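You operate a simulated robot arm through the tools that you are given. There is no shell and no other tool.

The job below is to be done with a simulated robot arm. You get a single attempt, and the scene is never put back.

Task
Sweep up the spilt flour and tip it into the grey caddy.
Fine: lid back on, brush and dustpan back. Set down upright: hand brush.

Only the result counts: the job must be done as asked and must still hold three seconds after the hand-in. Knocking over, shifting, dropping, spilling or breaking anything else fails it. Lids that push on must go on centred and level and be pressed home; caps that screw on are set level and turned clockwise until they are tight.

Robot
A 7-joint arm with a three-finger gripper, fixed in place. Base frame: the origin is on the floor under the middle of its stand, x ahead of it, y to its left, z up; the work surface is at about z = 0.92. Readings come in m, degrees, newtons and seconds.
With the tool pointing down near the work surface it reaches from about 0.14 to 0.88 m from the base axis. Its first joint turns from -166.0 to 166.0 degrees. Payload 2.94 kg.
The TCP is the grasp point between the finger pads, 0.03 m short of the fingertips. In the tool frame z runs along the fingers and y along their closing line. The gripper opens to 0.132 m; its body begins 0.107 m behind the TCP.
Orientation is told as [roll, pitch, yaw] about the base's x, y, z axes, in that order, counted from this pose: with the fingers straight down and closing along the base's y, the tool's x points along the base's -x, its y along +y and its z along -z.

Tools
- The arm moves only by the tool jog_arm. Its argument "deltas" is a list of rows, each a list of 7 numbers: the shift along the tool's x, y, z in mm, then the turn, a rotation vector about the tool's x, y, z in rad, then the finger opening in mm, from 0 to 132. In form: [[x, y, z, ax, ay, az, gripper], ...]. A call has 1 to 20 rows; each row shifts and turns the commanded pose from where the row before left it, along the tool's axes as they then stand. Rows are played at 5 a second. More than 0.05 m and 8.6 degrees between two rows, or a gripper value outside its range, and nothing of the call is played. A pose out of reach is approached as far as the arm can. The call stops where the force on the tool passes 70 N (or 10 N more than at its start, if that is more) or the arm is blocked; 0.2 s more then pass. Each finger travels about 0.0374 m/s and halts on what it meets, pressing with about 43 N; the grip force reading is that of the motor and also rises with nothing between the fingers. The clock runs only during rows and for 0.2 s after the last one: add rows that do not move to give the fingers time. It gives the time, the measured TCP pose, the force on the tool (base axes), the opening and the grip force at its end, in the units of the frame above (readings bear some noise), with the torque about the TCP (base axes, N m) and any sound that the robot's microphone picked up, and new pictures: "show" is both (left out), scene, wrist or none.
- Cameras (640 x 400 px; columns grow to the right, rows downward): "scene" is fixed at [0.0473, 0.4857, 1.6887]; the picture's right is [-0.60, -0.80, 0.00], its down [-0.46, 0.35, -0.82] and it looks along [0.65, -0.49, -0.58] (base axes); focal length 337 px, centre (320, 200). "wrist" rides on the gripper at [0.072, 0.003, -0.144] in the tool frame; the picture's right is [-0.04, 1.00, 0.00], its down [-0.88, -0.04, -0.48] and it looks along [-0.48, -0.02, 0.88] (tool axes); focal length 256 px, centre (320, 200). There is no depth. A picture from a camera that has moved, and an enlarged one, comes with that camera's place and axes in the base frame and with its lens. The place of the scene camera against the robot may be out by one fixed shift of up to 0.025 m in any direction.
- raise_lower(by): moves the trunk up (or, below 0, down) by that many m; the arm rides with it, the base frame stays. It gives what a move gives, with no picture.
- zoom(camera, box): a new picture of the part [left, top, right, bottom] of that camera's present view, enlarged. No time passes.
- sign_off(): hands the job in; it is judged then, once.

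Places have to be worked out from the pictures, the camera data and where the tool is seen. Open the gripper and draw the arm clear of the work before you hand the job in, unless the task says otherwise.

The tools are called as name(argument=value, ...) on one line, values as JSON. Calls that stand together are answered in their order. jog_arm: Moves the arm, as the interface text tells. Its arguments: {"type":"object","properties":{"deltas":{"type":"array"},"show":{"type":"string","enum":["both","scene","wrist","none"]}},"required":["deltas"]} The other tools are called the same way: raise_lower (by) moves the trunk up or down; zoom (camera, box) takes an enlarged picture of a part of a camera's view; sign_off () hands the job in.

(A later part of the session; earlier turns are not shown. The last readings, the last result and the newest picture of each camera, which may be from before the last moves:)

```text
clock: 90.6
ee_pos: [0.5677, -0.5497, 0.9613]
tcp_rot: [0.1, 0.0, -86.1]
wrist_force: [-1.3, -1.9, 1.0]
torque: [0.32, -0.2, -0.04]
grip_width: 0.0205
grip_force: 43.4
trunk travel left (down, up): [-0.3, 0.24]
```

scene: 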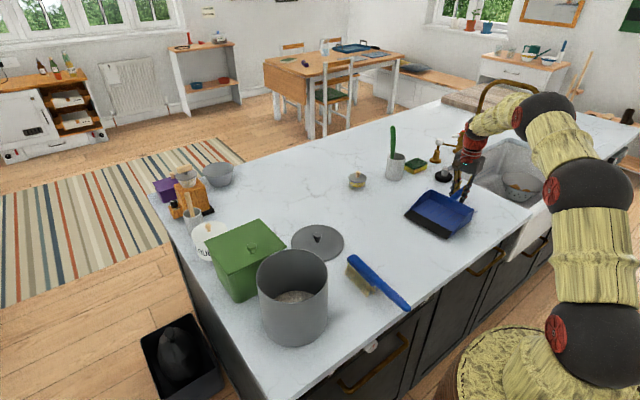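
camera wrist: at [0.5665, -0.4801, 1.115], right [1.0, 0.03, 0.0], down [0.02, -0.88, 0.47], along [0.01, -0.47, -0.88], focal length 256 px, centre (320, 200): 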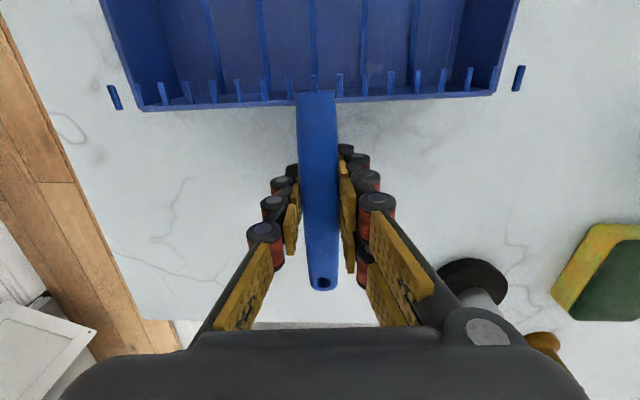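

Contact made, and the counter now carries the pan. I'll release and rise.

jog_arm(deltas=[[0, 0, 0.3, 0, 0, 0, 0], [0, 0, 0, 0, 0, 0, 15], [0, 0, 0, 0, 0, 0, 25], [0, 0, 0, 0, 0, 0, 40], [0, 0, 0, 0, 0, 0, 60], [0, 0, 0, 0, 0, 0, 60], [0, 0, -20, 0, 0, 0, 60], [0, 0, -40, 0, 0, 0, 60], [0, 0, -40, 0, 0, 0, 60], [0, 0, -40, 0, 0, 0, 60], [0, 0, -40, 0, 0, 0, 60], [0, 0, -40, 0, 0, 0, 60], [0, 0, -40, 0, 0, 0, 60], [0, 0, 0, 0, 0, 0, 60], [0, 0, 0, 0, 0, 0, 60]], show="both")

zoom(camera="scene", box=[390, 130, 510, 250])

```text
clock: 93.8
ee_pos: [0.5639, -0.5525, 1.2197]
tcp_rot: [0.0, 0.1, -86.1]
wrist_force: [1.2, -0.6, -0.4]
torque: [0.03, -0.04, -0.01]
grip_width: 0.06
grip_force: 0.0
trunk travel left (down, up): [-0.3, 0.24]
camera wrist: at [0.562, -0.4804, 1.3616], right [1.0, 0.03, 0.0], down [0.02, -0.88, 0.47], along [0.01, -0.47, -0.88], focal length 256 px, centre (320, 200)
```

scene: 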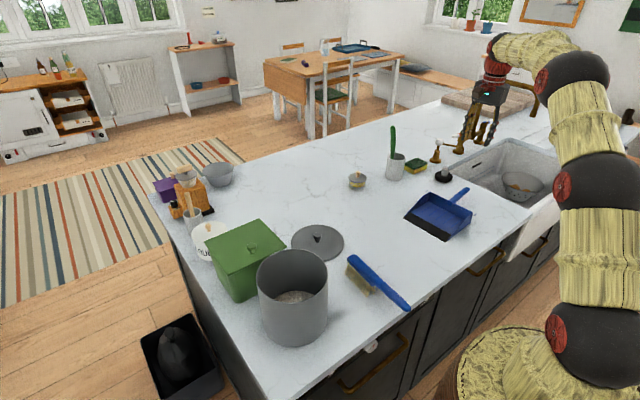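
wrist: 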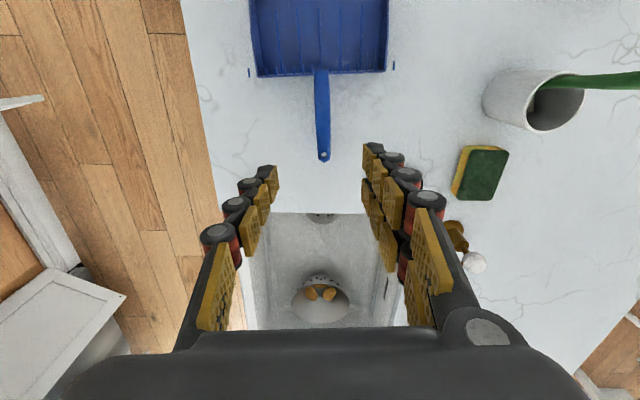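

```text
3.33 times, centred on (450, 190) of scene
camera zoom: at [0.0473, 0.4857, 1.6887], right [-0.6, -0.8, 0.0], down [-0.46, 0.35, -0.82], along [0.65, -0.49, -0.58], focal length 1123 px, centre (-113, 233)
```

zoom: 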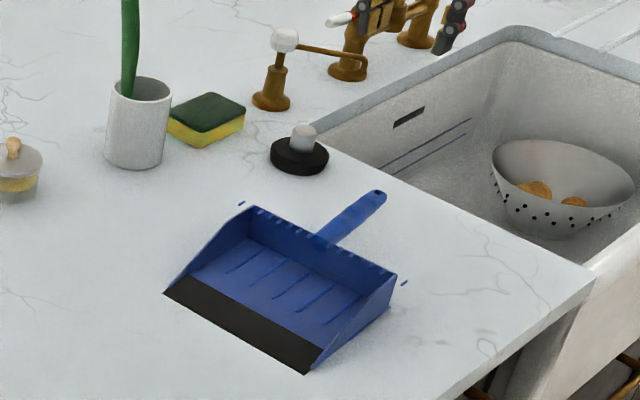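

The dustpan is back exactly where it was. Now I'll go for the lid, moving above it and turning back to yaw 0.

jog_arm(deltas=[[38.6, 13.7, 0, 0, 0, 0, 60], [38.6, 13.7, 0, 0, 0, 0, 60], [38.6, 13.7, 0, 0, 0, 0, 60], [38.6, 13.7, 0, 0, 0, 0, 60], [38.6, 13.7, 0, 0, 0, 0, 60], [38.6, 13.7, 0, 0, 0, 0, 60], [38.6, 13.7, 0, 0, 0, 0, 60], [38.6, 13.7, 0, 0, 0, 0, 70], [38.6, 13.7, 0, 0, 0, 0, 70], [38.6, 13.7, 0, 0, 0, 0, 70], [38.6, 13.7, 0, 0, 0, 0, 70], [38.6, 13.7, 0, 0, 0, 0, 70], [38.6, 13.7, 0, 0, 0, 0, 70], [38.6, 13.7, 0, 0, 0, 0, 70], [0, 0, 0, 0, 0, 0, 70]], show="none")

jog_arm(deltas=[[0, 0, 0, 0, 0, -0.13661, 70], [0, 0, 0, 0, 0, -0.13661, 70], [0, 0, 0, 0, 0, -0.13661, 70], [0, 0, 0, 0, 0, -0.13661, 70], [0, 0, 0, 0, 0, -0.13661, 70], [0, 0, 0, 0, 0, -0.13661, 70], [0, 0, 0, 0, 0, -0.13661, 70], [0, 0, 0, 0, 0, -0.13661, 70], [0, 0, 0, 0, 0, -0.13661, 70], [0, 0, 0, 0, 0, -0.13661, 70], [0, 0, 0, 0, 0, -0.13661, 70], [0, 0, 40, 0, 0, 0, 70], [0, 0, 40, 0, 0, 0, 70], [0, 0, 30, 0, 0, 0, 70], [0, 0, 0, 0, 0, 0, 70], [0, 0, 0, 0, 0, 0, 70], [0, 0, 0, 0, 0, 0, 70]], show="both")

zoom(camera="wrist", box=[220, 60, 420, 240])

```text
clock: 97.0
ee_pos: [0.7186, 0.0009, 1.2222]
tcp_rot: [0.1, -0.1, -86.1]
wrist_force: [0.2, -0.4, -0.5]
torque: [0.01, 0.02, 0.01]
grip_width: 0.0701
grip_force: 0.0
trunk travel left (down, up): [-0.3, 0.24]
```

```text
clock: 100.6
ee_pos: [0.7236, 0.0009, 1.1102]
tcp_rot: [0.0, 0.0, 0.1]
wrist_force: [0.0, -0.3, 0.8]
torque: [0.03, 0.02, 0.0]
grip_width: 0.0702
grip_force: 0.0
trunk travel left (down, up): [-0.3, 0.24]
camera wrist: at [0.6509, 0.0041, 1.2531], right [0.04, 1.0, 0.0], down [0.88, -0.04, 0.48], along [0.48, -0.02, -0.88], focal length 256 px, centre (320, 200)
```

scene: 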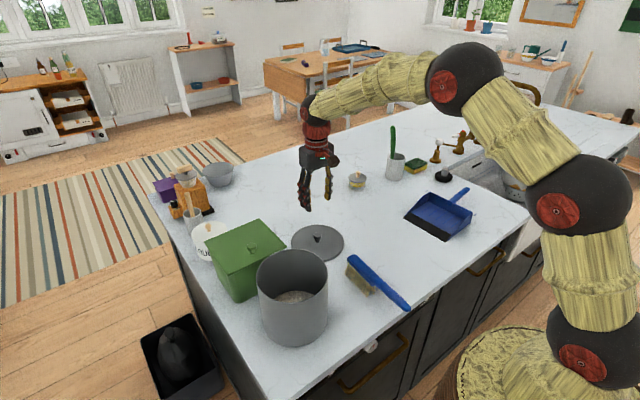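
wrist: 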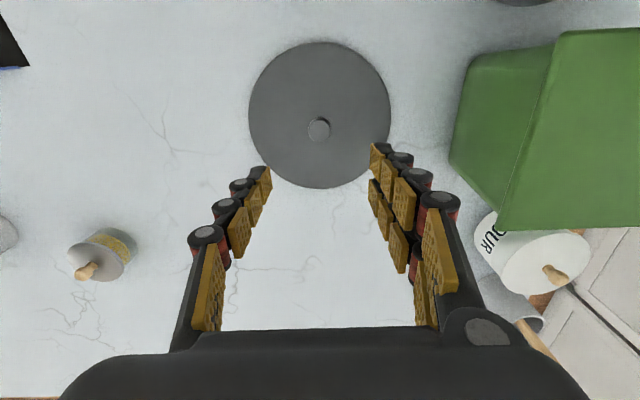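

```text
2.22 times, centred on (320, 150) of wrist
camera zoom: at [0.6509, 0.0041, 1.2531], right [0.04, 1.0, 0.0], down [0.88, -0.04, 0.48], along [0.48, -0.02, -0.88], focal length 569 px, centre (320, 311)
```

zoom: 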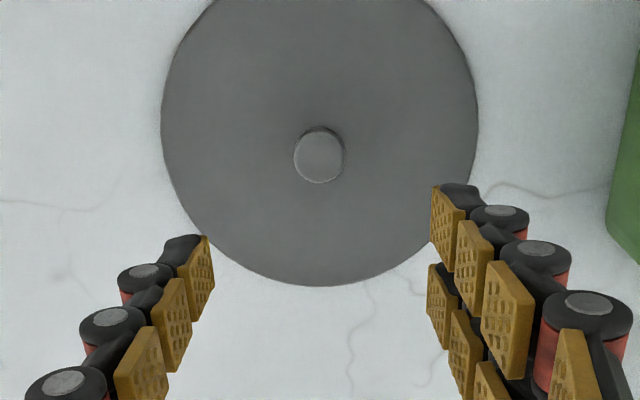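

The knob is directly under the TCP. I'll descend to the same relative grasp height (z≈0.9655).

jog_arm(deltas=[[0, 0, 40, 0, 0, 0, 70], [0, 0, 40, 0, 0, 0, 70], [0, 0, 30, 0, 0, 0, 70], [0, 0, 20, 0, 0, 0, 70], [0, 0, 10, 0, 0, 0, 70], [0, 0, 5, 0, 0, 0, 70], [0, 0, 0, 0, 0, 0, 70], [0, 0, 0, 0, 0, 0, 70]], show="both")

zoom(camera="wrist", box=[220, 100, 420, 260])

zoom(camera="scene", box=[280, 190, 360, 270])

```text
clock: 102.4
ee_pos: [0.7217, 0.0023, 0.9675]
tcp_rot: [0.0, 0.0, 0.0]
wrist_force: [0.9, -0.3, 0.1]
torque: [0.0, 0.01, 0.01]
grip_width: 0.0697
grip_force: 0.1
trunk travel left (down, up): [-0.3, 0.24]
camera wrist: at [0.6503, 0.0046, 1.11], right [0.04, 1.0, 0.0], down [0.88, -0.04, 0.48], along [0.48, -0.02, -0.88], focal length 256 px, centre (320, 200)
```

scene: 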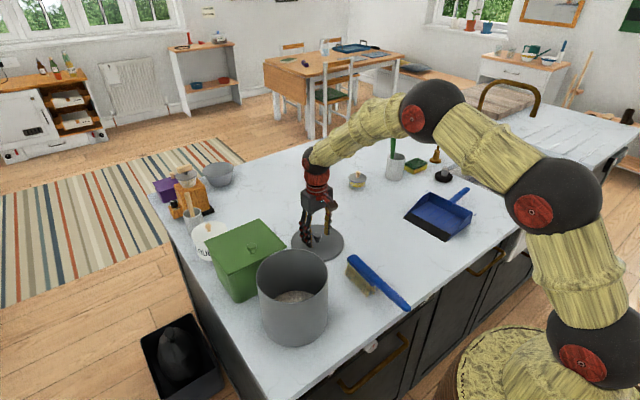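
wrist: 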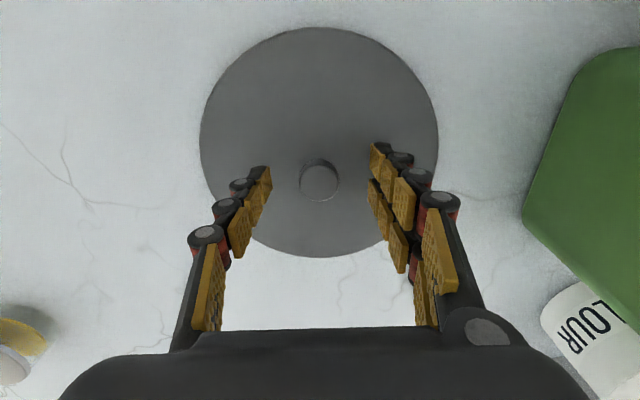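

```text
2.50 times, centred on (320, 180) of wrist
camera zoom: at [0.6503, 0.0046, 1.11], right [0.04, 1.0, 0.0], down [0.88, -0.04, 0.48], along [0.48, -0.02, -0.88], focal length 640 px, centre (320, 250)
```

zoom: 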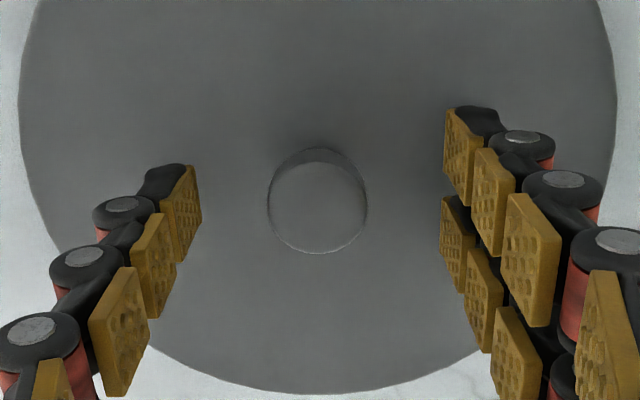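

```text
5.00 times, centred on (320, 230) of scene
camera zoom: at [0.0473, 0.4857, 1.6887], right [-0.6, -0.8, 0.0], down [-0.46, 0.35, -0.82], along [0.65, -0.49, -0.58], focal length 1684 px, centre (320, 50)
```

zoom: 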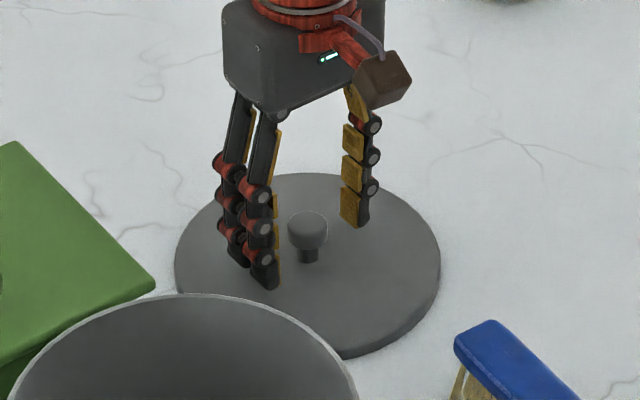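

The knob is about 1 mm off compared with the original grasp picture, so I'll nudge and close.

jog_arm(deltas=[[1, -0.8, 0, 0, 0, 0, 70], [0, 0, 0, 0, 0, 0, 40], [0, 0, 0, 0, 0, 0, 20], [0, 0, 0, 0, 0, 0, 0], [0, 0, 0, 0, 0, 0, 0], [0, 0, 0, 0, 0, 0, 0], [0, 0, 0, 0, 0, 0, 0], [0, 0, 0, 0, 0, 0, 0]], show="both")

zoom(camera="wrist", box=[180, 20, 460, 280])

```text
clock: 104.2
ee_pos: [0.7208, 0.0009, 0.9667]
tcp_rot: [0.0, 0.0, 0.1]
wrist_force: [0.5, -0.4, 0.8]
torque: [-0.01, -0.01, -0.01]
grip_width: 0.023
grip_force: 43.0
trunk travel left (down, up): [-0.3, 0.24]
camera wrist: at [0.649, 0.0037, 1.1096], right [0.04, 1.0, 0.0], down [0.88, -0.04, 0.48], along [0.48, -0.02, -0.88], focal length 256 px, centre (320, 200)
```

scene: 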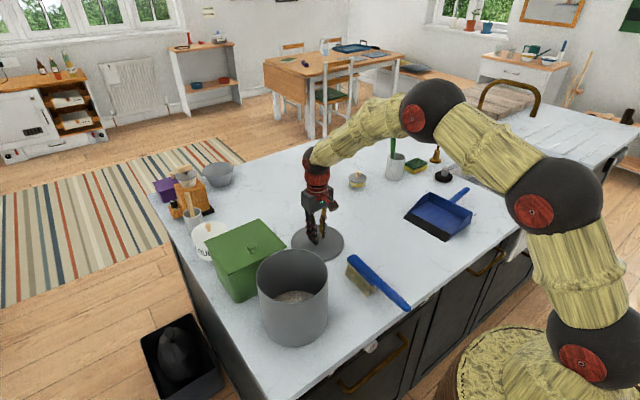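
wrist: 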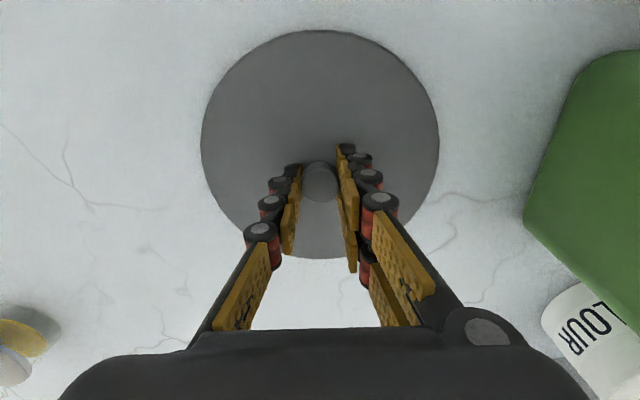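

```text
1.54 times, centred on (320, 150) of wrist
camera zoom: at [0.649, 0.0037, 1.1096], right [0.04, 1.0, 0.0], down [0.88, -0.04, 0.48], along [0.48, -0.02, -0.88], focal length 394 px, centre (320, 277)
```

zoom: 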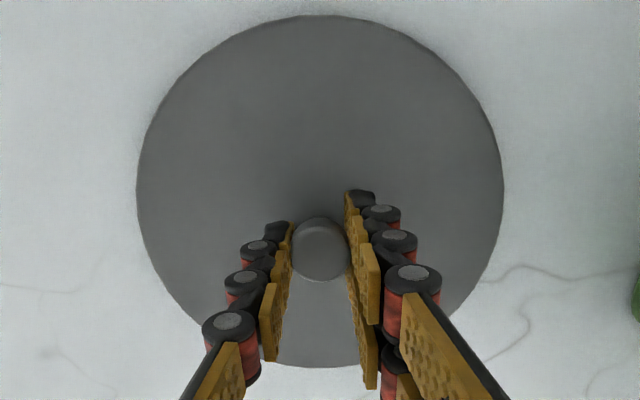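

The grip matches the original grasp view almost pixel for pixel. I'll lift the lid and carry it back above the caddy.

jog_arm(deltas=[[0, 0, -10, 0, 0, 0, 0], [0, 0, -40, 0, 0, 0, 0], [0, 0, -40, 0, 0, 0, 0], [0, 0, -40, 0, 0, 0, 0], [0, 0, -40, 0, 0, 0, 0], [0, 0, -40, 0, 0, 0, 0], [0, 0, -40, 0, 0, 0, 0], [0, 0, -20, 0, 0, 0, 0], [0, 0, 0, 0, 0, 0, 0], [0, 0, 0, 0, 0, 0, 0]], show="none")

jog_arm(deltas=[[27.9, 31.4, 0, 0, 0, 0, 0], [27.9, 31.4, 0, 0, 0, 0, 0], [27.9, 31.4, 0, 0, 0, 0, 0], [27.9, 31.4, 0, 0, 0, 0, 0], [27.9, 31.4, 0, 0, 0, 0, 0], [27.9, 31.4, 0, 0, 0, 0, 0], [27.9, 31.4, 0, 0, 0, 0, 0], [0, 0, 0, 0, 0, 0, 0], [0, 0, 0, 0, 0, 0, 0], [0, 0, 0, 0, 0, 0, 0]], show="both")

zoom(camera="scene", box=[220, 170, 360, 350])

```text
clock: 106.4
ee_pos: [0.7209, 0.0007, 1.2367]
tcp_rot: [0.1, 0.1, 0.1]
wrist_force: [0.5, -0.6, 0.5]
torque: [0.0, -0.02, 0.01]
grip_width: 0.0227
grip_force: 43.0
trunk travel left (down, up): [-0.3, 0.24]
```

```text
clock: 108.6
ee_pos: [0.523, 0.2214, 1.2371]
tcp_rot: [0.0, 0.0, 0.1]
wrist_force: [-0.3, 1.0, -0.4]
torque: [0.01, -0.03, 0.04]
grip_width: 0.0229
grip_force: 42.9
trunk travel left (down, up): [-0.3, 0.24]
camera wrist: at [0.4518, 0.2239, 1.3801], right [0.04, 1.0, 0.0], down [0.88, -0.04, 0.48], along [0.48, -0.02, -0.88], focal length 256 px, centre (320, 200)
```

scene: 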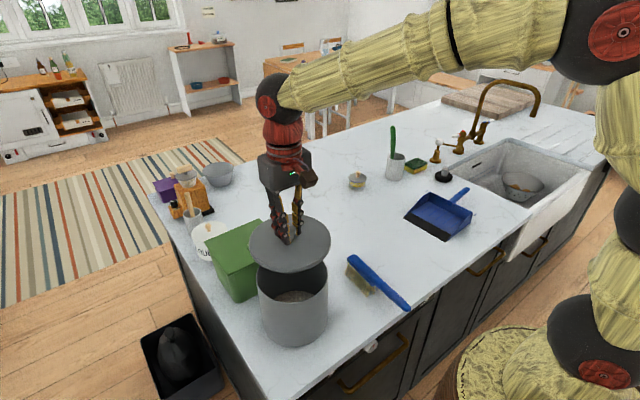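
wrist: 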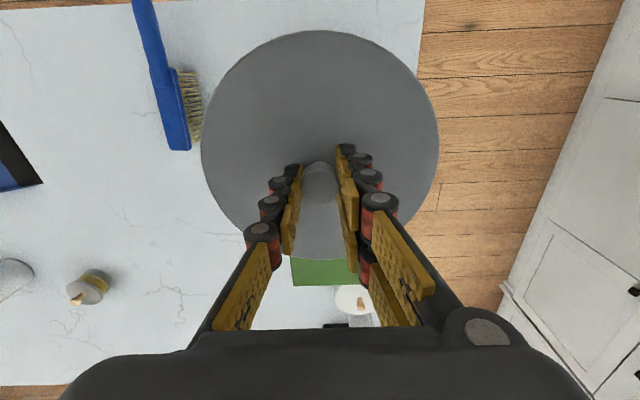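

```text
2.22 times, centred on (290, 260) of scene
camera zoom: at [0.0473, 0.4857, 1.6887], right [-0.6, -0.8, 0.0], down [-0.46, 0.35, -0.82], along [0.65, -0.49, -0.58], focal length 749 px, centre (387, 67)
```

zoom: 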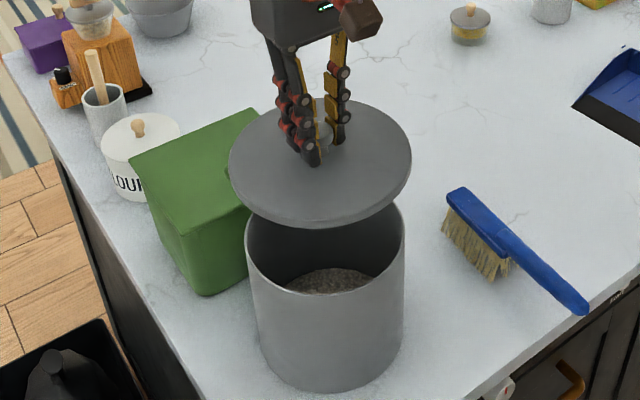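

I'll take another couple of readings to average out the noise before descending; the target is the original seat pose, about (0.526, 0.220).

jog_arm(deltas=[[0, 0, 20, 0, 0, 0, 0], [0, 0, 20, 0, 0, 0, 0], [0, 0, 20, 0, 0, 0, 0], [0, 0, 0, 0, 0, 0, 0], [0, 0, 0, 0, 0, 0, 0]], show="none")

jog_arm(deltas=[[0, 0, 0, 0, 0, 0, 0], [0, 0, 0, 0, 0, 0, 0]], show="both")

jog_arm(deltas=[[0, 0, 0, 0, 0, 0, 0]], show="none")

zoom(camera="scene", box=[230, 220, 350, 350])

```text
clock: 109.8
ee_pos: [0.5244, 0.2206, 1.1749]
tcp_rot: [0.0, -0.2, 0.1]
wrist_force: [-0.2, -0.5, -0.5]
torque: [-0.01, -0.02, 0.0]
grip_width: 0.0234
grip_force: 42.9
trunk travel left (down, up): [-0.3, 0.24]
```

```text
clock: 110.4
ee_pos: [0.5245, 0.2198, 1.1757]
tcp_rot: [0.1, -0.1, 0.1]
wrist_force: [-0.1, -0.3, 0.9]
torque: [0.02, 0.02, -0.01]
grip_width: 0.0236
grip_force: 43.2
trunk travel left (down, up): [-0.3, 0.24]
camera wrist: at [0.4528, 0.2228, 1.3186], right [0.04, 1.0, 0.0], down [0.88, -0.04, 0.48], along [0.48, -0.02, -0.88], focal length 256 px, centre (320, 200)
```

scene: 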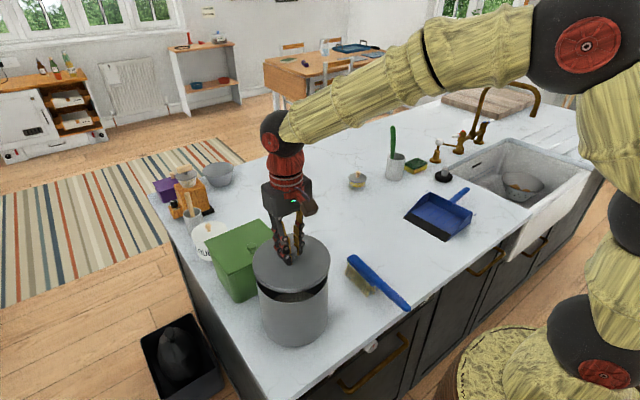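
wrist: 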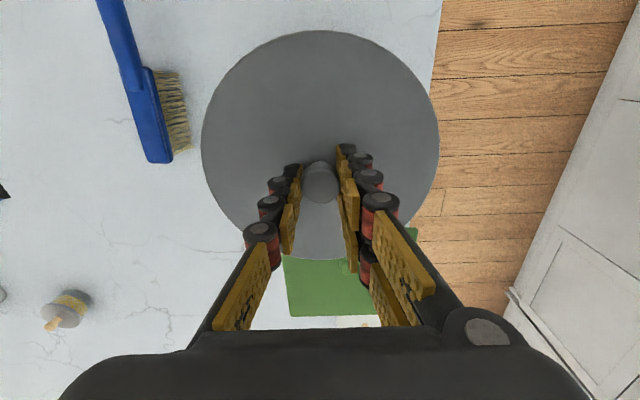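

```text
clock: 110.8
ee_pos: [0.525, 0.2208, 1.1765]
tcp_rot: [0.0, 0.0, 0.1]
wrist_force: [0.4, -0.2, -0.6]
torque: [0.04, 0.01, 0.03]
grip_width: 0.0237
grip_force: 43.2
trunk travel left (down, up): [-0.3, 0.24]
```

```text
3.08 times, centred on (290, 285) of scene
camera zoom: at [0.0473, 0.4857, 1.6887], right [-0.6, -0.8, 0.0], down [-0.46, 0.35, -0.82], along [0.65, -0.49, -0.58], focal length 1037 px, centre (412, -62)
```

zoom: 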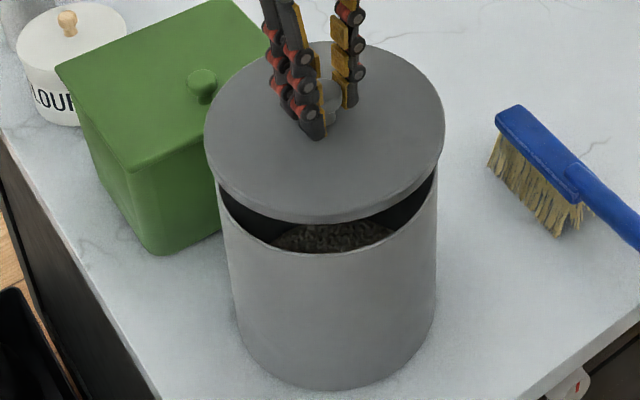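

The readings average about (0.5246, 0.2204) against the seat pose of (0.526, 0.220), so I'll apply a 1 mm correction and lower toward the rim.

jog_arm(deltas=[[-1.1, -0.4, 10, 0, 0, 0, 0], [0, 0, 10, 0, 0, 0, 0], [0, 0, 7, 0, 0, 0, 0], [0, 0, 4, 0, 0, 0, 0], [0, 0, 0, 0, 0, 0, 0], [0, 0, 0, 0, 0, 0, 0]], show="both")

zoom(camera="scene", box=[230, 220, 350, 350])

```text
clock: 112.2
ee_pos: [0.5253, 0.2207, 1.1459]
tcp_rot: [0.0, 0.0, 0.2]
wrist_force: [-0.5, -1.2, 0.0]
torque: [0.01, -0.02, -0.01]
grip_width: 0.0233
grip_force: 42.6
trunk travel left (down, up): [-0.3, 0.24]
camera wrist: at [0.4533, 0.222, 1.2881], right [0.04, 1.0, 0.0], down [0.88, -0.04, 0.48], along [0.48, -0.02, -0.88], focal length 256 px, centre (320, 200)
```

scene: 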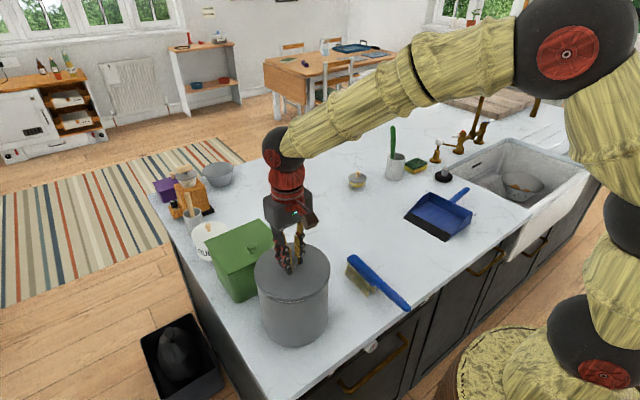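
wrist: 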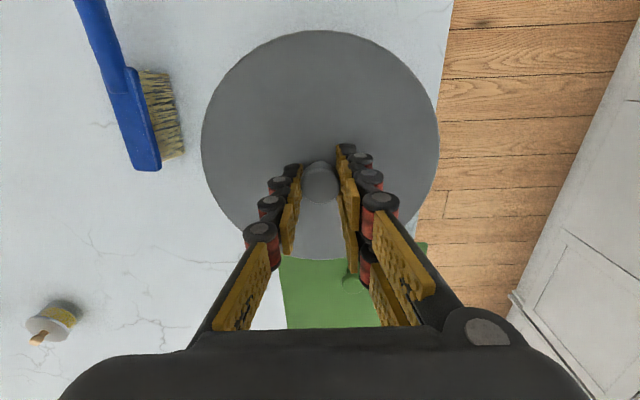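

```text
3.08 times, centred on (290, 285) of scene
camera zoom: at [0.0473, 0.4857, 1.6887], right [-0.6, -0.8, 0.0], down [-0.46, 0.35, -0.82], along [0.65, -0.49, -0.58], focal length 1037 px, centre (412, -62)
```

zoom: 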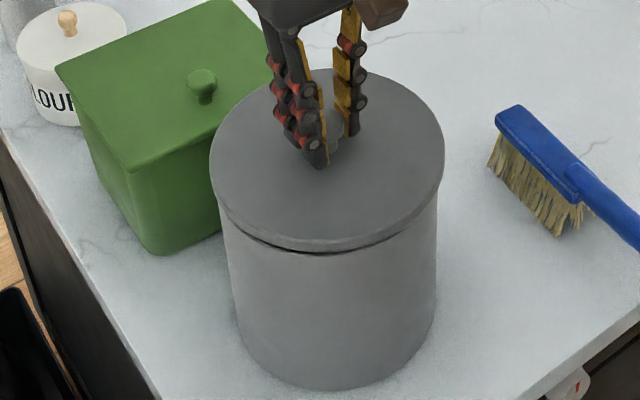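

The lid is centred visually over the caddy with about 9 mm to go. I'll lower gently and watch the force.

jog_arm(deltas=[[0, 0, 3, 0, 0, 0, 0], [0, 0, 2, 0, 0, 0, 0], [0, 0, 1, 0, 0, 0, 0], [0, 0, 0, 0, 0, 0, 0]], show="none")

jog_arm(deltas=[[0, 0, 1, 0, 0, 0, 0], [0, 0, 1, 0, 0, 0, 0], [0, 0, 0, 0, 0, 0, 0]], show="none")

zoom(camera="scene", box=[230, 220, 350, 350])

```text
clock: 113.2
ee_pos: [0.5257, 0.2197, 1.1396]
tcp_rot: [0.0, -0.2, 0.1]
wrist_force: [0.0, 0.1, -0.9]
torque: [0.05, -0.01, -0.01]
grip_width: 0.0236
grip_force: 42.8
trunk travel left (down, up): [-0.3, 0.24]
```

```text
clock: 114.0
ee_pos: [0.5257, 0.2207, 1.1368]
tcp_rot: [0.0, 0.0, 0.1]
wrist_force: [0.2, -0.8, 0.0]
torque: [-0.01, -0.01, -0.02]
grip_width: 0.0235
grip_force: 43.0
trunk travel left (down, up): [-0.3, 0.24]
```

```text
3.08 times, centred on (290, 285) of scene
camera zoom: at [0.0473, 0.4857, 1.6887], right [-0.6, -0.8, 0.0], down [-0.46, 0.35, -0.82], along [0.65, -0.49, -0.58], focal length 1037 px, centre (412, -62)
```

zoom: 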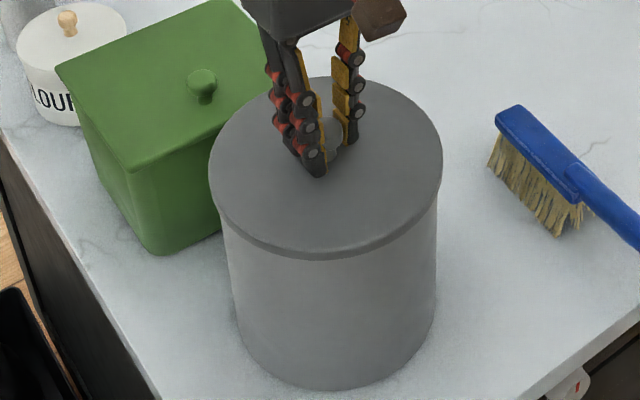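

No contact yet, and the lid looks about 1 mm off toward +x/+y compared with the original picture. I'll correct that and continue down in 1 mm steps.

jog_arm(deltas=[[0.8, -1.0, 0, 0, 0, 0, 0], [0, 0, 1, 0, 0, 0, 0], [0, 0, 0, 0, 0, 0, 0], [0, 0, 0, 0, 0, 0, 0]], show="none")

zoom(camera="scene", box=[230, 220, 350, 350])

zoom(camera="scene", box=[250, 270, 335, 315])

```text
clock: 115.0
ee_pos: [0.5247, 0.2187, 1.1376]
tcp_rot: [-0.1, -0.1, 0.1]
wrist_force: [-0.2, 0.6, 0.2]
torque: [-0.04, 0.02, 0.0]
grip_width: 0.0233
grip_force: 43.5
trunk travel left (down, up): [-0.3, 0.24]
```

```text
3.08 times, centred on (290, 285) of scene
camera zoom: at [0.0473, 0.4857, 1.6887], right [-0.6, -0.8, 0.0], down [-0.46, 0.35, -0.82], along [0.65, -0.49, -0.58], focal length 1037 px, centre (412, -62)
```

zoom: 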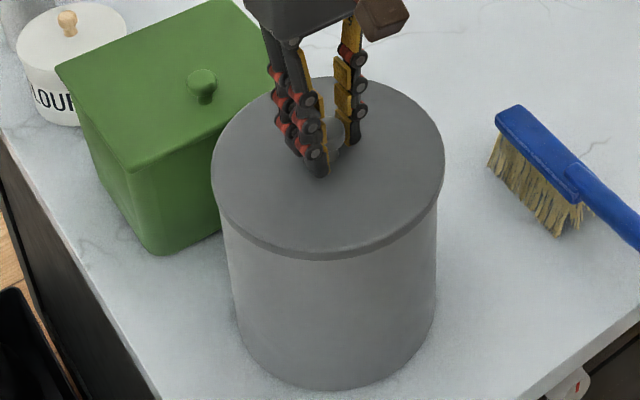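

```text
7.53 times, centred on (292, 292) of scene
camera zoom: at [0.0473, 0.4857, 1.6887], right [-0.6, -0.8, 0.0], down [-0.46, 0.35, -0.82], along [0.65, -0.49, -0.58], focal length 2536 px, centre (527, -496)
```

zoom: 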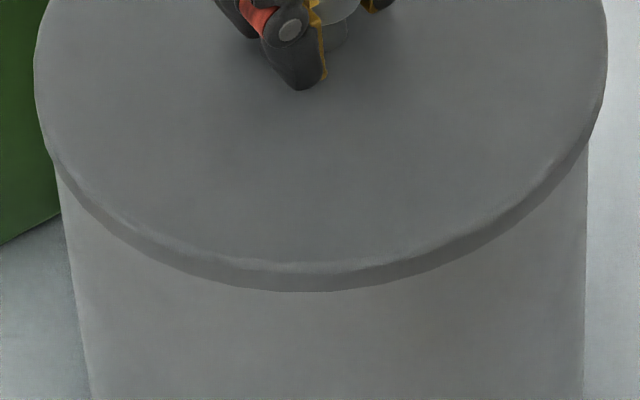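

Now the edges match the original picture (211–444 px). I'll press down gradually, watching the force.

jog_arm(deltas=[[0, 0, 1, 0, 0, 0, 0], [0, 0, 0, 0, 0, 0, 0]], show="none")

jog_arm(deltas=[[0, 0, 1, 0, 0, 0, 0], [0, 0, 0, 0, 0, 0, 0]], show="none")

```text
clock: 115.6
ee_pos: [0.5239, 0.2183, 1.1364]
tcp_rot: [0.1, -0.1, 0.1]
wrist_force: [-0.6, 2.4, 7.1]
torque: [0.02, 0.13, -0.03]
grip_width: 0.0235
grip_force: 42.4
trunk travel left (down, up): [-0.3, 0.24]
```

```text
clock: 116.2
ee_pos: [0.5234, 0.2188, 1.1369]
tcp_rot: [0.2, -0.2, 0.1]
wrist_force: [-1.6, 2.3, 16.6]
torque: [0.04, 0.07, 0.01]
grip_width: 0.0233
grip_force: 43.0
trunk travel left (down, up): [-0.3, 0.24]
```

Contact at TCP 1.137, as expected. There is a 2.4 N lateral push toward +y, so I'll ease the lid 0.8 mm that way and press further to seat it.

jog_arm(deltas=[[0, 0.8, -0.5, 0, 0, 0, 0], [0, 0, 1, 0, 0, 0, 0], [0, 0, 0, 0, 0, 0, 0]], show="none")

jog_arm(deltas=[[0, 0, 1, 0, 0, 0, 0], [0, 0, 1, 0, 0, 0, 0], [0, 0, 0, 0, 0, 0, 0]], show="none")

zoom(camera="scene", box=[230, 220, 350, 350])

```text
clock: 117.0
ee_pos: [0.5258, 0.218, 1.1362]
tcp_rot: [0.1, -0.3, 0.1]
wrist_force: [-1.9, -1.2, 27.1]
torque: [-0.07, 0.12, -0.01]
grip_width: 0.0235
grip_force: 43.3
trunk travel left (down, up): [-0.3, 0.24]
```

```text
clock: 117.8
ee_pos: [0.5246, 0.219, 1.1349]
tcp_rot: [0.2, -0.3, 0.1]
wrist_force: [-5.9, -4.9, 50.4]
torque: [-0.08, 0.23, 0.03]
grip_width: 0.0236
grip_force: 43.1
trunk travel left (down, up): [-0.3, 0.24]
```

```text
3.08 times, centred on (290, 285) of scene
camera zoom: at [0.0473, 0.4857, 1.6887], right [-0.6, -0.8, 0.0], down [-0.46, 0.35, -0.82], along [0.65, -0.49, -0.58], focal length 1037 px, centre (412, -62)
```

zoom: 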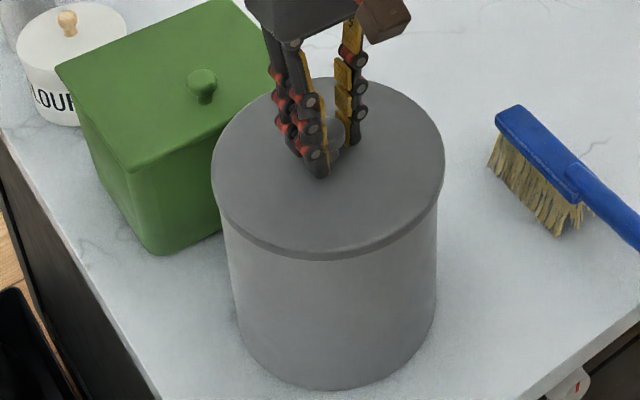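

Pressed with 50 N but heard no click. I'll check the lid's centring against the caddy body at high zoom.

zoom(camera="scene", box=[245, 260, 275, 300])

zoom(camera="scene", box=[310, 260, 340, 300])

zoom(camera="scene", box=[262, 285, 322, 315])

```text
10.00 times, centred on (260, 280) of scene
camera zoom: at [0.0473, 0.4857, 1.6887], right [-0.6, -0.8, 0.0], down [-0.46, 0.35, -0.82], along [0.65, -0.49, -0.58], focal length 3369 px, centre (920, -600)
```

zoom: 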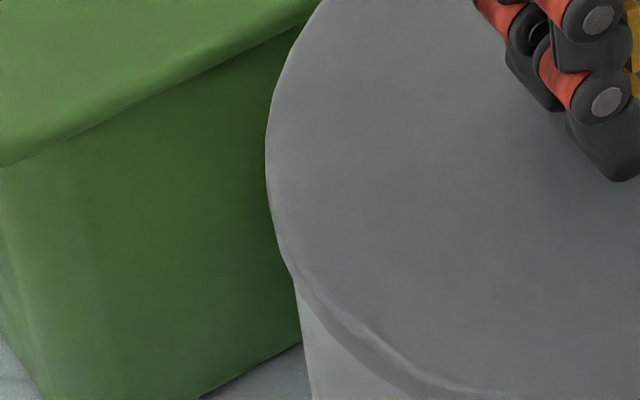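

```text
10.00 times, centred on (325, 280) of scene
camera zoom: at [0.0473, 0.4857, 1.6887], right [-0.6, -0.8, 0.0], down [-0.46, 0.35, -0.82], along [0.65, -0.49, -0.58], focal length 3369 px, centre (270, -600)
```

zoom: 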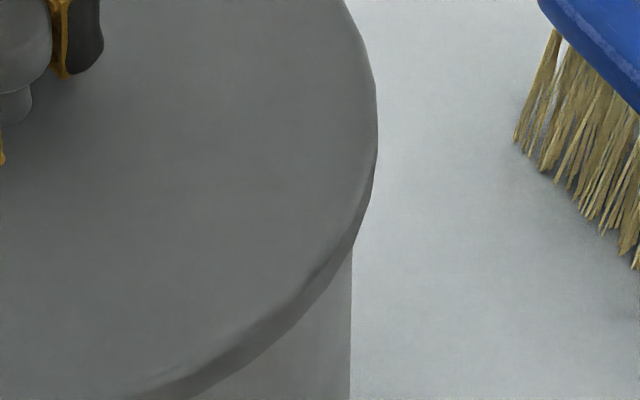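

```text
10.67 times, centred on (292, 300) of scene
camera zoom: at [0.0473, 0.4857, 1.6887], right [-0.6, -0.8, 0.0], down [-0.46, 0.35, -0.82], along [0.65, -0.49, -0.58], focal length 3593 px, centre (619, -867)
```

zoom: 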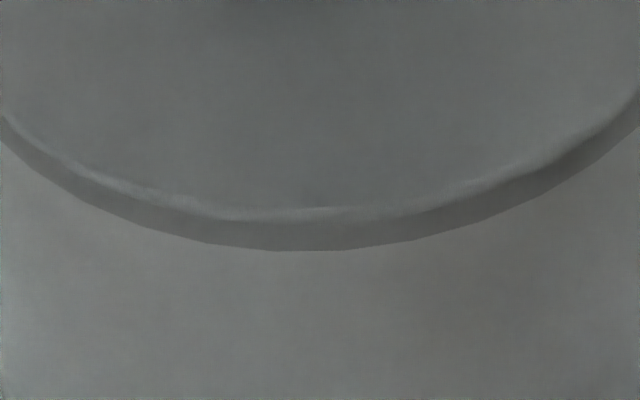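

Comparing with the first pictures, the lid now sits about 1.6–2 mm too far toward -x/-y relative to the seated original. I'll lift it free by a few mm, shift it, and check before pressing again.

jog_arm(deltas=[[0, 0, -4, 0, 0, 0, 0], [0, 0, -5, 0, 0, 0, 0], [-0.9, 1.6, 0, 0, 0, 0, 0], [0, 0, 0, 0, 0, 0, 0], [0, 0, 0, 0, 0, 0, 0]], show="none")

jog_arm(deltas=[[0, 0, 0, 0, 0, 0, 0], [0, 0, 0, 0, 0, 0, 0]], show="both")

jog_arm(deltas=[[0, 0, 0, 0, 0, 0, 0]], show="none")

zoom(camera="scene", box=[230, 230, 350, 350])

zoom(camera="wrist", box=[180, 20, 460, 280])

```text
clock: 119.0
ee_pos: [0.5258, 0.2216, 1.1404]
tcp_rot: [0.1, 0.0, 0.2]
wrist_force: [-0.2, -0.3, 0.5]
torque: [-0.01, 0.03, 0.0]
grip_width: 0.0235
grip_force: 42.8
trunk travel left (down, up): [-0.3, 0.24]
```

```text
clock: 119.6
ee_pos: [0.526, 0.2228, 1.1411]
tcp_rot: [0.0, 0.0, 0.1]
wrist_force: [-0.4, 0.3, -0.3]
torque: [-0.01, -0.04, 0.0]
grip_width: 0.0233
grip_force: 42.9
trunk travel left (down, up): [-0.3, 0.24]
camera wrist: at [0.454, 0.2248, 1.2833], right [0.04, 1.0, 0.0], down [0.88, -0.04, 0.48], along [0.48, -0.02, -0.88], focal length 256 px, centre (320, 200)
```

scene: 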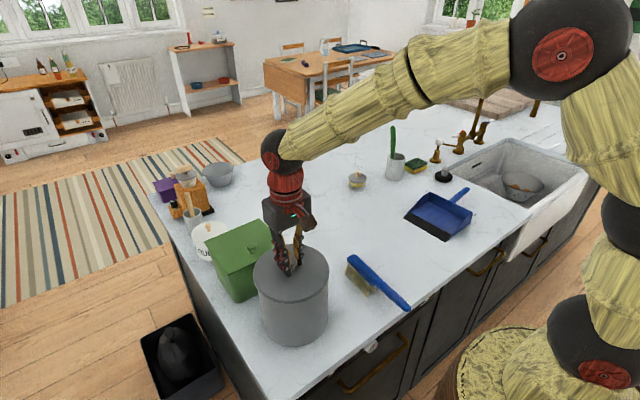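
wrist: 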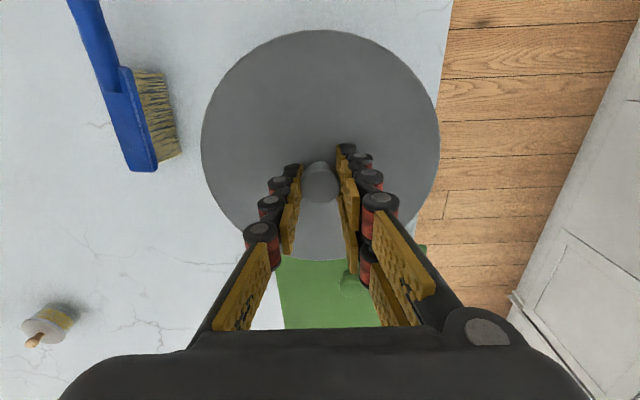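

```text
clock: 120.0
ee_pos: [0.5272, 0.2219, 1.1405]
tcp_rot: [0.0, -0.2, 0.1]
wrist_force: [0.2, 0.1, 0.4]
torque: [0.0, 0.01, 0.01]
grip_width: 0.0234
grip_force: 43.0
trunk travel left (down, up): [-0.3, 0.24]
```

```text
3.33 times, centred on (290, 290) of scene
camera zoom: at [0.0473, 0.4857, 1.6887], right [-0.6, -0.8, 0.0], down [-0.46, 0.35, -0.82], along [0.65, -0.49, -0.58], focal length 1123 px, centre (420, -100)
```

zoom: 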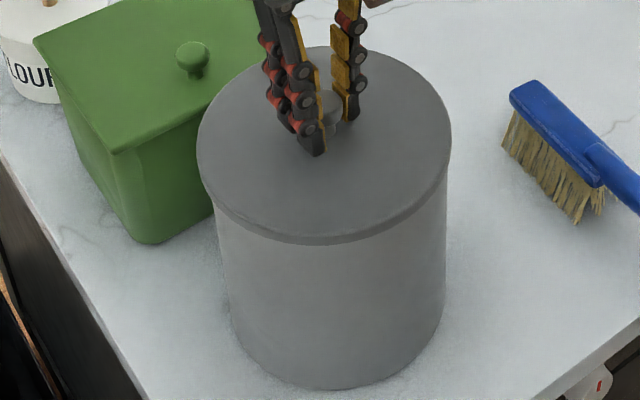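

```text
1.54 times, centred on (320, 150) of wrist
camera zoom: at [0.454, 0.2248, 1.2833], right [0.04, 1.0, 0.0], down [0.88, -0.04, 0.48], along [0.48, -0.02, -0.88], focal length 394 px, centre (320, 277)
```

zoom: 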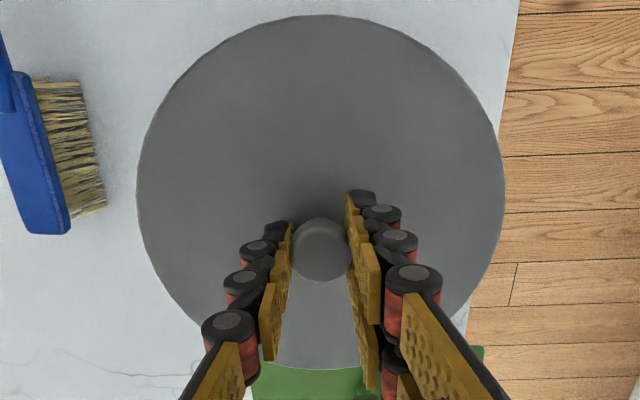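

zoom(camera="scene", box=[245, 265, 275, 305])

zoom(camera="scene", box=[310, 265, 340, 305])

zoom(camera="scene", box=[262, 285, 322, 315])

```text
10.00 times, centred on (260, 285) of scene
camera zoom: at [0.0473, 0.4857, 1.6887], right [-0.6, -0.8, 0.0], down [-0.46, 0.35, -0.82], along [0.65, -0.49, -0.58], focal length 3369 px, centre (920, -650)
```

zoom: 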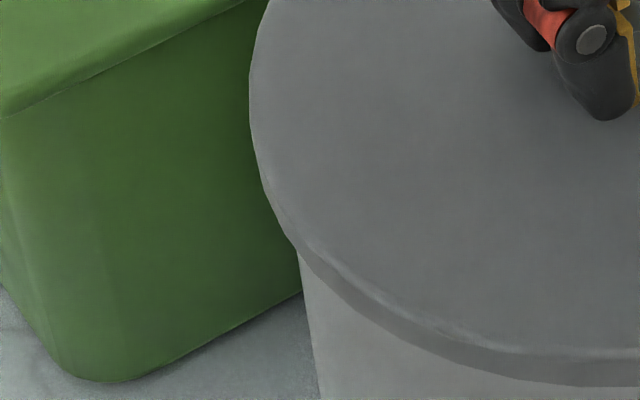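

```text
10.00 times, centred on (325, 285) of scene
camera zoom: at [0.0473, 0.4857, 1.6887], right [-0.6, -0.8, 0.0], down [-0.46, 0.35, -0.82], along [0.65, -0.49, -0.58], focal length 3369 px, centre (270, -650)
```

zoom: 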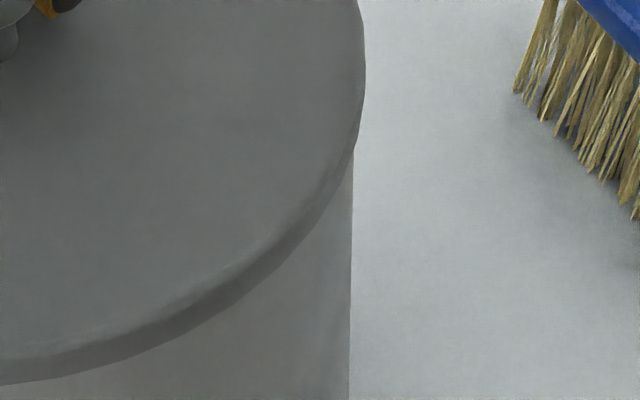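

```text
10.67 times, centred on (292, 300) of scene
camera zoom: at [0.0473, 0.4857, 1.6887], right [-0.6, -0.8, 0.0], down [-0.46, 0.35, -0.82], along [0.65, -0.49, -0.58], focal length 3593 px, centre (619, -867)
```

zoom: 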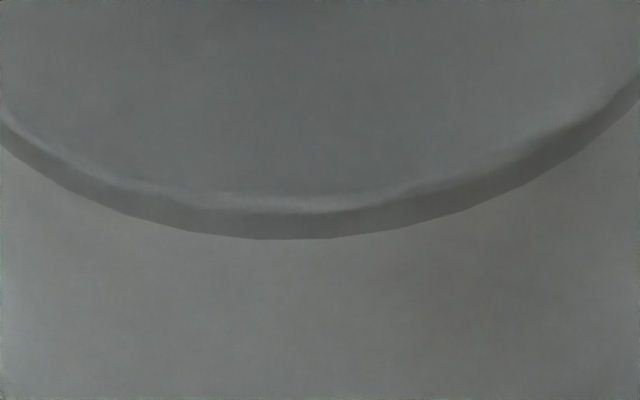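

All measures agree now: the lid is about 1.4 mm too far toward +y. I'll correct that, then lower and press.

jog_arm(deltas=[[0.4, -1.4, 0, 0, 0, 0, 0], [0, 0, 0, 0, 0, 0, 0], [0, 0, 0, 0, 0, 0, 0]], show="none")

jog_arm(deltas=[[0, 0, 1.5, 0, 0, 0, 0], [0, 0, 0, 0, 0, 0, 0]], show="none")

zoom(camera="scene", box=[245, 265, 275, 305])

zoom(camera="scene", box=[310, 265, 340, 305])

```text
clock: 120.8
ee_pos: [0.5255, 0.2195, 1.1412]
tcp_rot: [0.1, -0.1, 0.2]
wrist_force: [0.1, -0.2, -1.3]
torque: [-0.01, 0.0, 0.0]
grip_width: 0.0236
grip_force: 42.8
trunk travel left (down, up): [-0.3, 0.24]
```

```text
clock: 121.4
ee_pos: [0.5266, 0.2206, 1.1388]
tcp_rot: [0.0, 0.0, 0.2]
wrist_force: [0.3, 0.1, -0.9]
torque: [-0.01, -0.01, 0.04]
grip_width: 0.0234
grip_force: 43.3
trunk travel left (down, up): [-0.3, 0.24]
```

```text
10.00 times, centred on (260, 285) of scene
camera zoom: at [0.0473, 0.4857, 1.6887], right [-0.6, -0.8, 0.0], down [-0.46, 0.35, -0.82], along [0.65, -0.49, -0.58], focal length 3369 px, centre (920, -650)
```

zoom: 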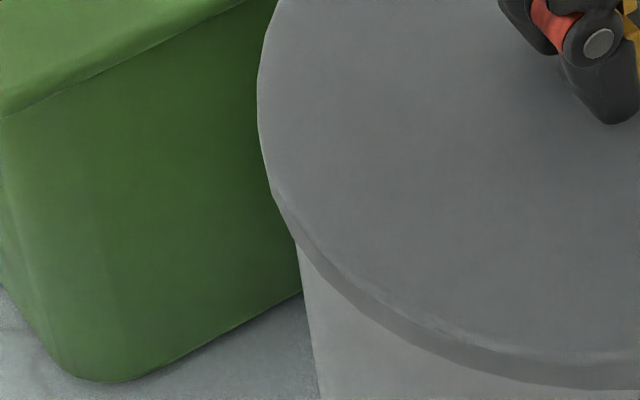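

```text
10.00 times, centred on (325, 285) of scene
camera zoom: at [0.0473, 0.4857, 1.6887], right [-0.6, -0.8, 0.0], down [-0.46, 0.35, -0.82], along [0.65, -0.49, -0.58], focal length 3369 px, centre (270, -650)
```

zoom: 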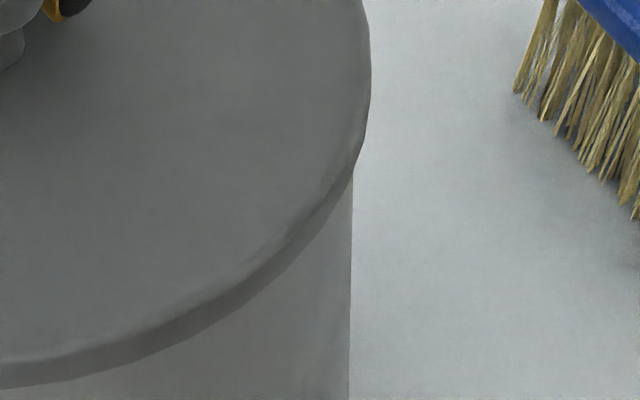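

The lid centre is now at column 291.9, matching the original (≈291.9). I'll press down now.

jog_arm(deltas=[[0, 0, 1, 0, 0, 0, 0], [0, 0, 1, 0, 0, 0, 0], [0, 0, 0, 0, 0, 0, 0]], show="none")

jog_arm(deltas=[[0, 0, 1, 0, 0, 0, 0], [0, 0, 0, 0, 0, 0, 0]], show="none")

jog_arm(deltas=[[0, 0, 1, 0, 0, 0, 0], [0, 0, 0, 0, 0, 0, 0]], show="none")

```text
clock: 122.2
ee_pos: [0.5261, 0.2206, 1.1377]
tcp_rot: [0.0, 0.0, 0.1]
wrist_force: [1.0, -0.4, -1.2]
torque: [0.05, 0.04, -0.02]
grip_width: 0.0235
grip_force: 43.2
trunk travel left (down, up): [-0.3, 0.24]
```

```text
clock: 122.8
ee_pos: [0.5262, 0.2209, 1.1369]
tcp_rot: [-0.1, -0.1, 0.1]
wrist_force: [1.0, -0.4, 0.4]
torque: [-0.01, -0.01, 0.01]
grip_width: 0.0235
grip_force: 42.6
trunk travel left (down, up): [-0.3, 0.24]
```

```text
clock: 123.4
ee_pos: [0.5257, 0.2208, 1.1356]
tcp_rot: [0.0, 0.0, 0.1]
wrist_force: [-0.5, 1.0, -0.5]
torque: [0.02, 0.0, -0.02]
grip_width: 0.0234
grip_force: 43.4
trunk travel left (down, up): [-0.3, 0.24]
```

It now goes lower without contact, so it was hanging up on the rim before. Continuing down.

jog_arm(deltas=[[0, 0, 1, 0, 0, 0, 0], [0, 0, 0, 0, 0, 0, 0]], show="none")

jog_arm(deltas=[[0, 0, 1, 0, 0, 0, 0], [0, 0, 0, 0, 0, 0, 0]], show="none")

jog_arm(deltas=[[0, 0, 1, 0, 0, 0, 0], [0, 0, 0, 0, 0, 0, 0]], show="none")

```text
clock: 124.0
ee_pos: [0.5264, 0.2203, 1.1359]
tcp_rot: [0.1, -0.1, 0.1]
wrist_force: [0.0, -0.4, 6.3]
torque: [-0.06, 0.44, 0.0]
grip_width: 0.0233
grip_force: 43.0
trunk travel left (down, up): [-0.3, 0.24]
```

```text
clock: 124.6
ee_pos: [0.5252, 0.2213, 1.1353]
tcp_rot: [0.0, -0.4, 0.1]
wrist_force: [3.6, -0.1, 19.5]
torque: [0.04, 0.16, -0.02]
grip_width: 0.0234
grip_force: 42.7
trunk travel left (down, up): [-0.3, 0.24]
```

```text
clock: 125.2
ee_pos: [0.5258, 0.2195, 1.1348]
tcp_rot: [0.3, -0.5, 0.0]
wrist_force: [6.3, -0.9, 33.0]
torque: [-0.04, -0.06, 0.01]
grip_width: 0.0235
grip_force: 42.5
trunk travel left (down, up): [-0.3, 0.24]
```

Contact with force off to the -x side (torque +0.44) and a push toward +x, so the lid needs to go about 1 mm further in +x. I'll lift free, shift and retry.

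jog_arm(deltas=[[0, 0, -5, 0, 0, 0, 0], [-1.2, 0, 0, 0, 0, 0, 0], [0, 0, 0, 0, 0, 0, 0]], show="none")

jog_arm(deltas=[[0, 0, 2, 0, 0, 0, 0], [0, 0, 1, 0, 0, 0, 0], [0, 0, 0, 0, 0, 0, 0]], show="none")

jog_arm(deltas=[[0, 0, 1, 0, 0, 0, 0], [0, 0, 0, 0, 0, 0, 0]], show="none")

jog_arm(deltas=[[0, 0, 1, 0, 0, 0, 0], [0, 0, 0, 0, 0, 0, 0]], show="none")

```text
clock: 126.0
ee_pos: [0.5232, 0.2199, 1.1345]
tcp_rot: [-0.2, 0.2, 0.0]
wrist_force: [0.2, 0.1, -1.4]
torque: [-0.02, 0.0, -0.01]
grip_width: 0.0237
grip_force: 42.8
trunk travel left (down, up): [-0.3, 0.24]
```

```text
clock: 126.8
ee_pos: [0.5262, 0.2214, 1.1351]
tcp_rot: [0.1, -0.1, 0.0]
wrist_force: [-6.3, -1.0, 14.1]
torque: [0.01, 0.61, 0.0]
grip_width: 0.0234
grip_force: 42.8
trunk travel left (down, up): [-0.3, 0.24]
```

```text
clock: 127.4
ee_pos: [0.5252, 0.2199, 1.1356]
tcp_rot: [0.1, -0.3, 0.1]
wrist_force: [-7.6, -0.1, 23.7]
torque: [0.05, 0.18, -0.04]
grip_width: 0.0233
grip_force: 43.1
trunk travel left (down, up): [-0.3, 0.24]
```

```text
clock: 128.0
ee_pos: [0.5259, 0.2202, 1.1357]
tcp_rot: [0.2, -0.5, 0.1]
wrist_force: [-8.1, -1.0, 39.0]
torque: [-0.03, 0.27, 0.04]
grip_width: 0.0233
grip_force: 42.3
trunk travel left (down, up): [-0.3, 0.24]
```

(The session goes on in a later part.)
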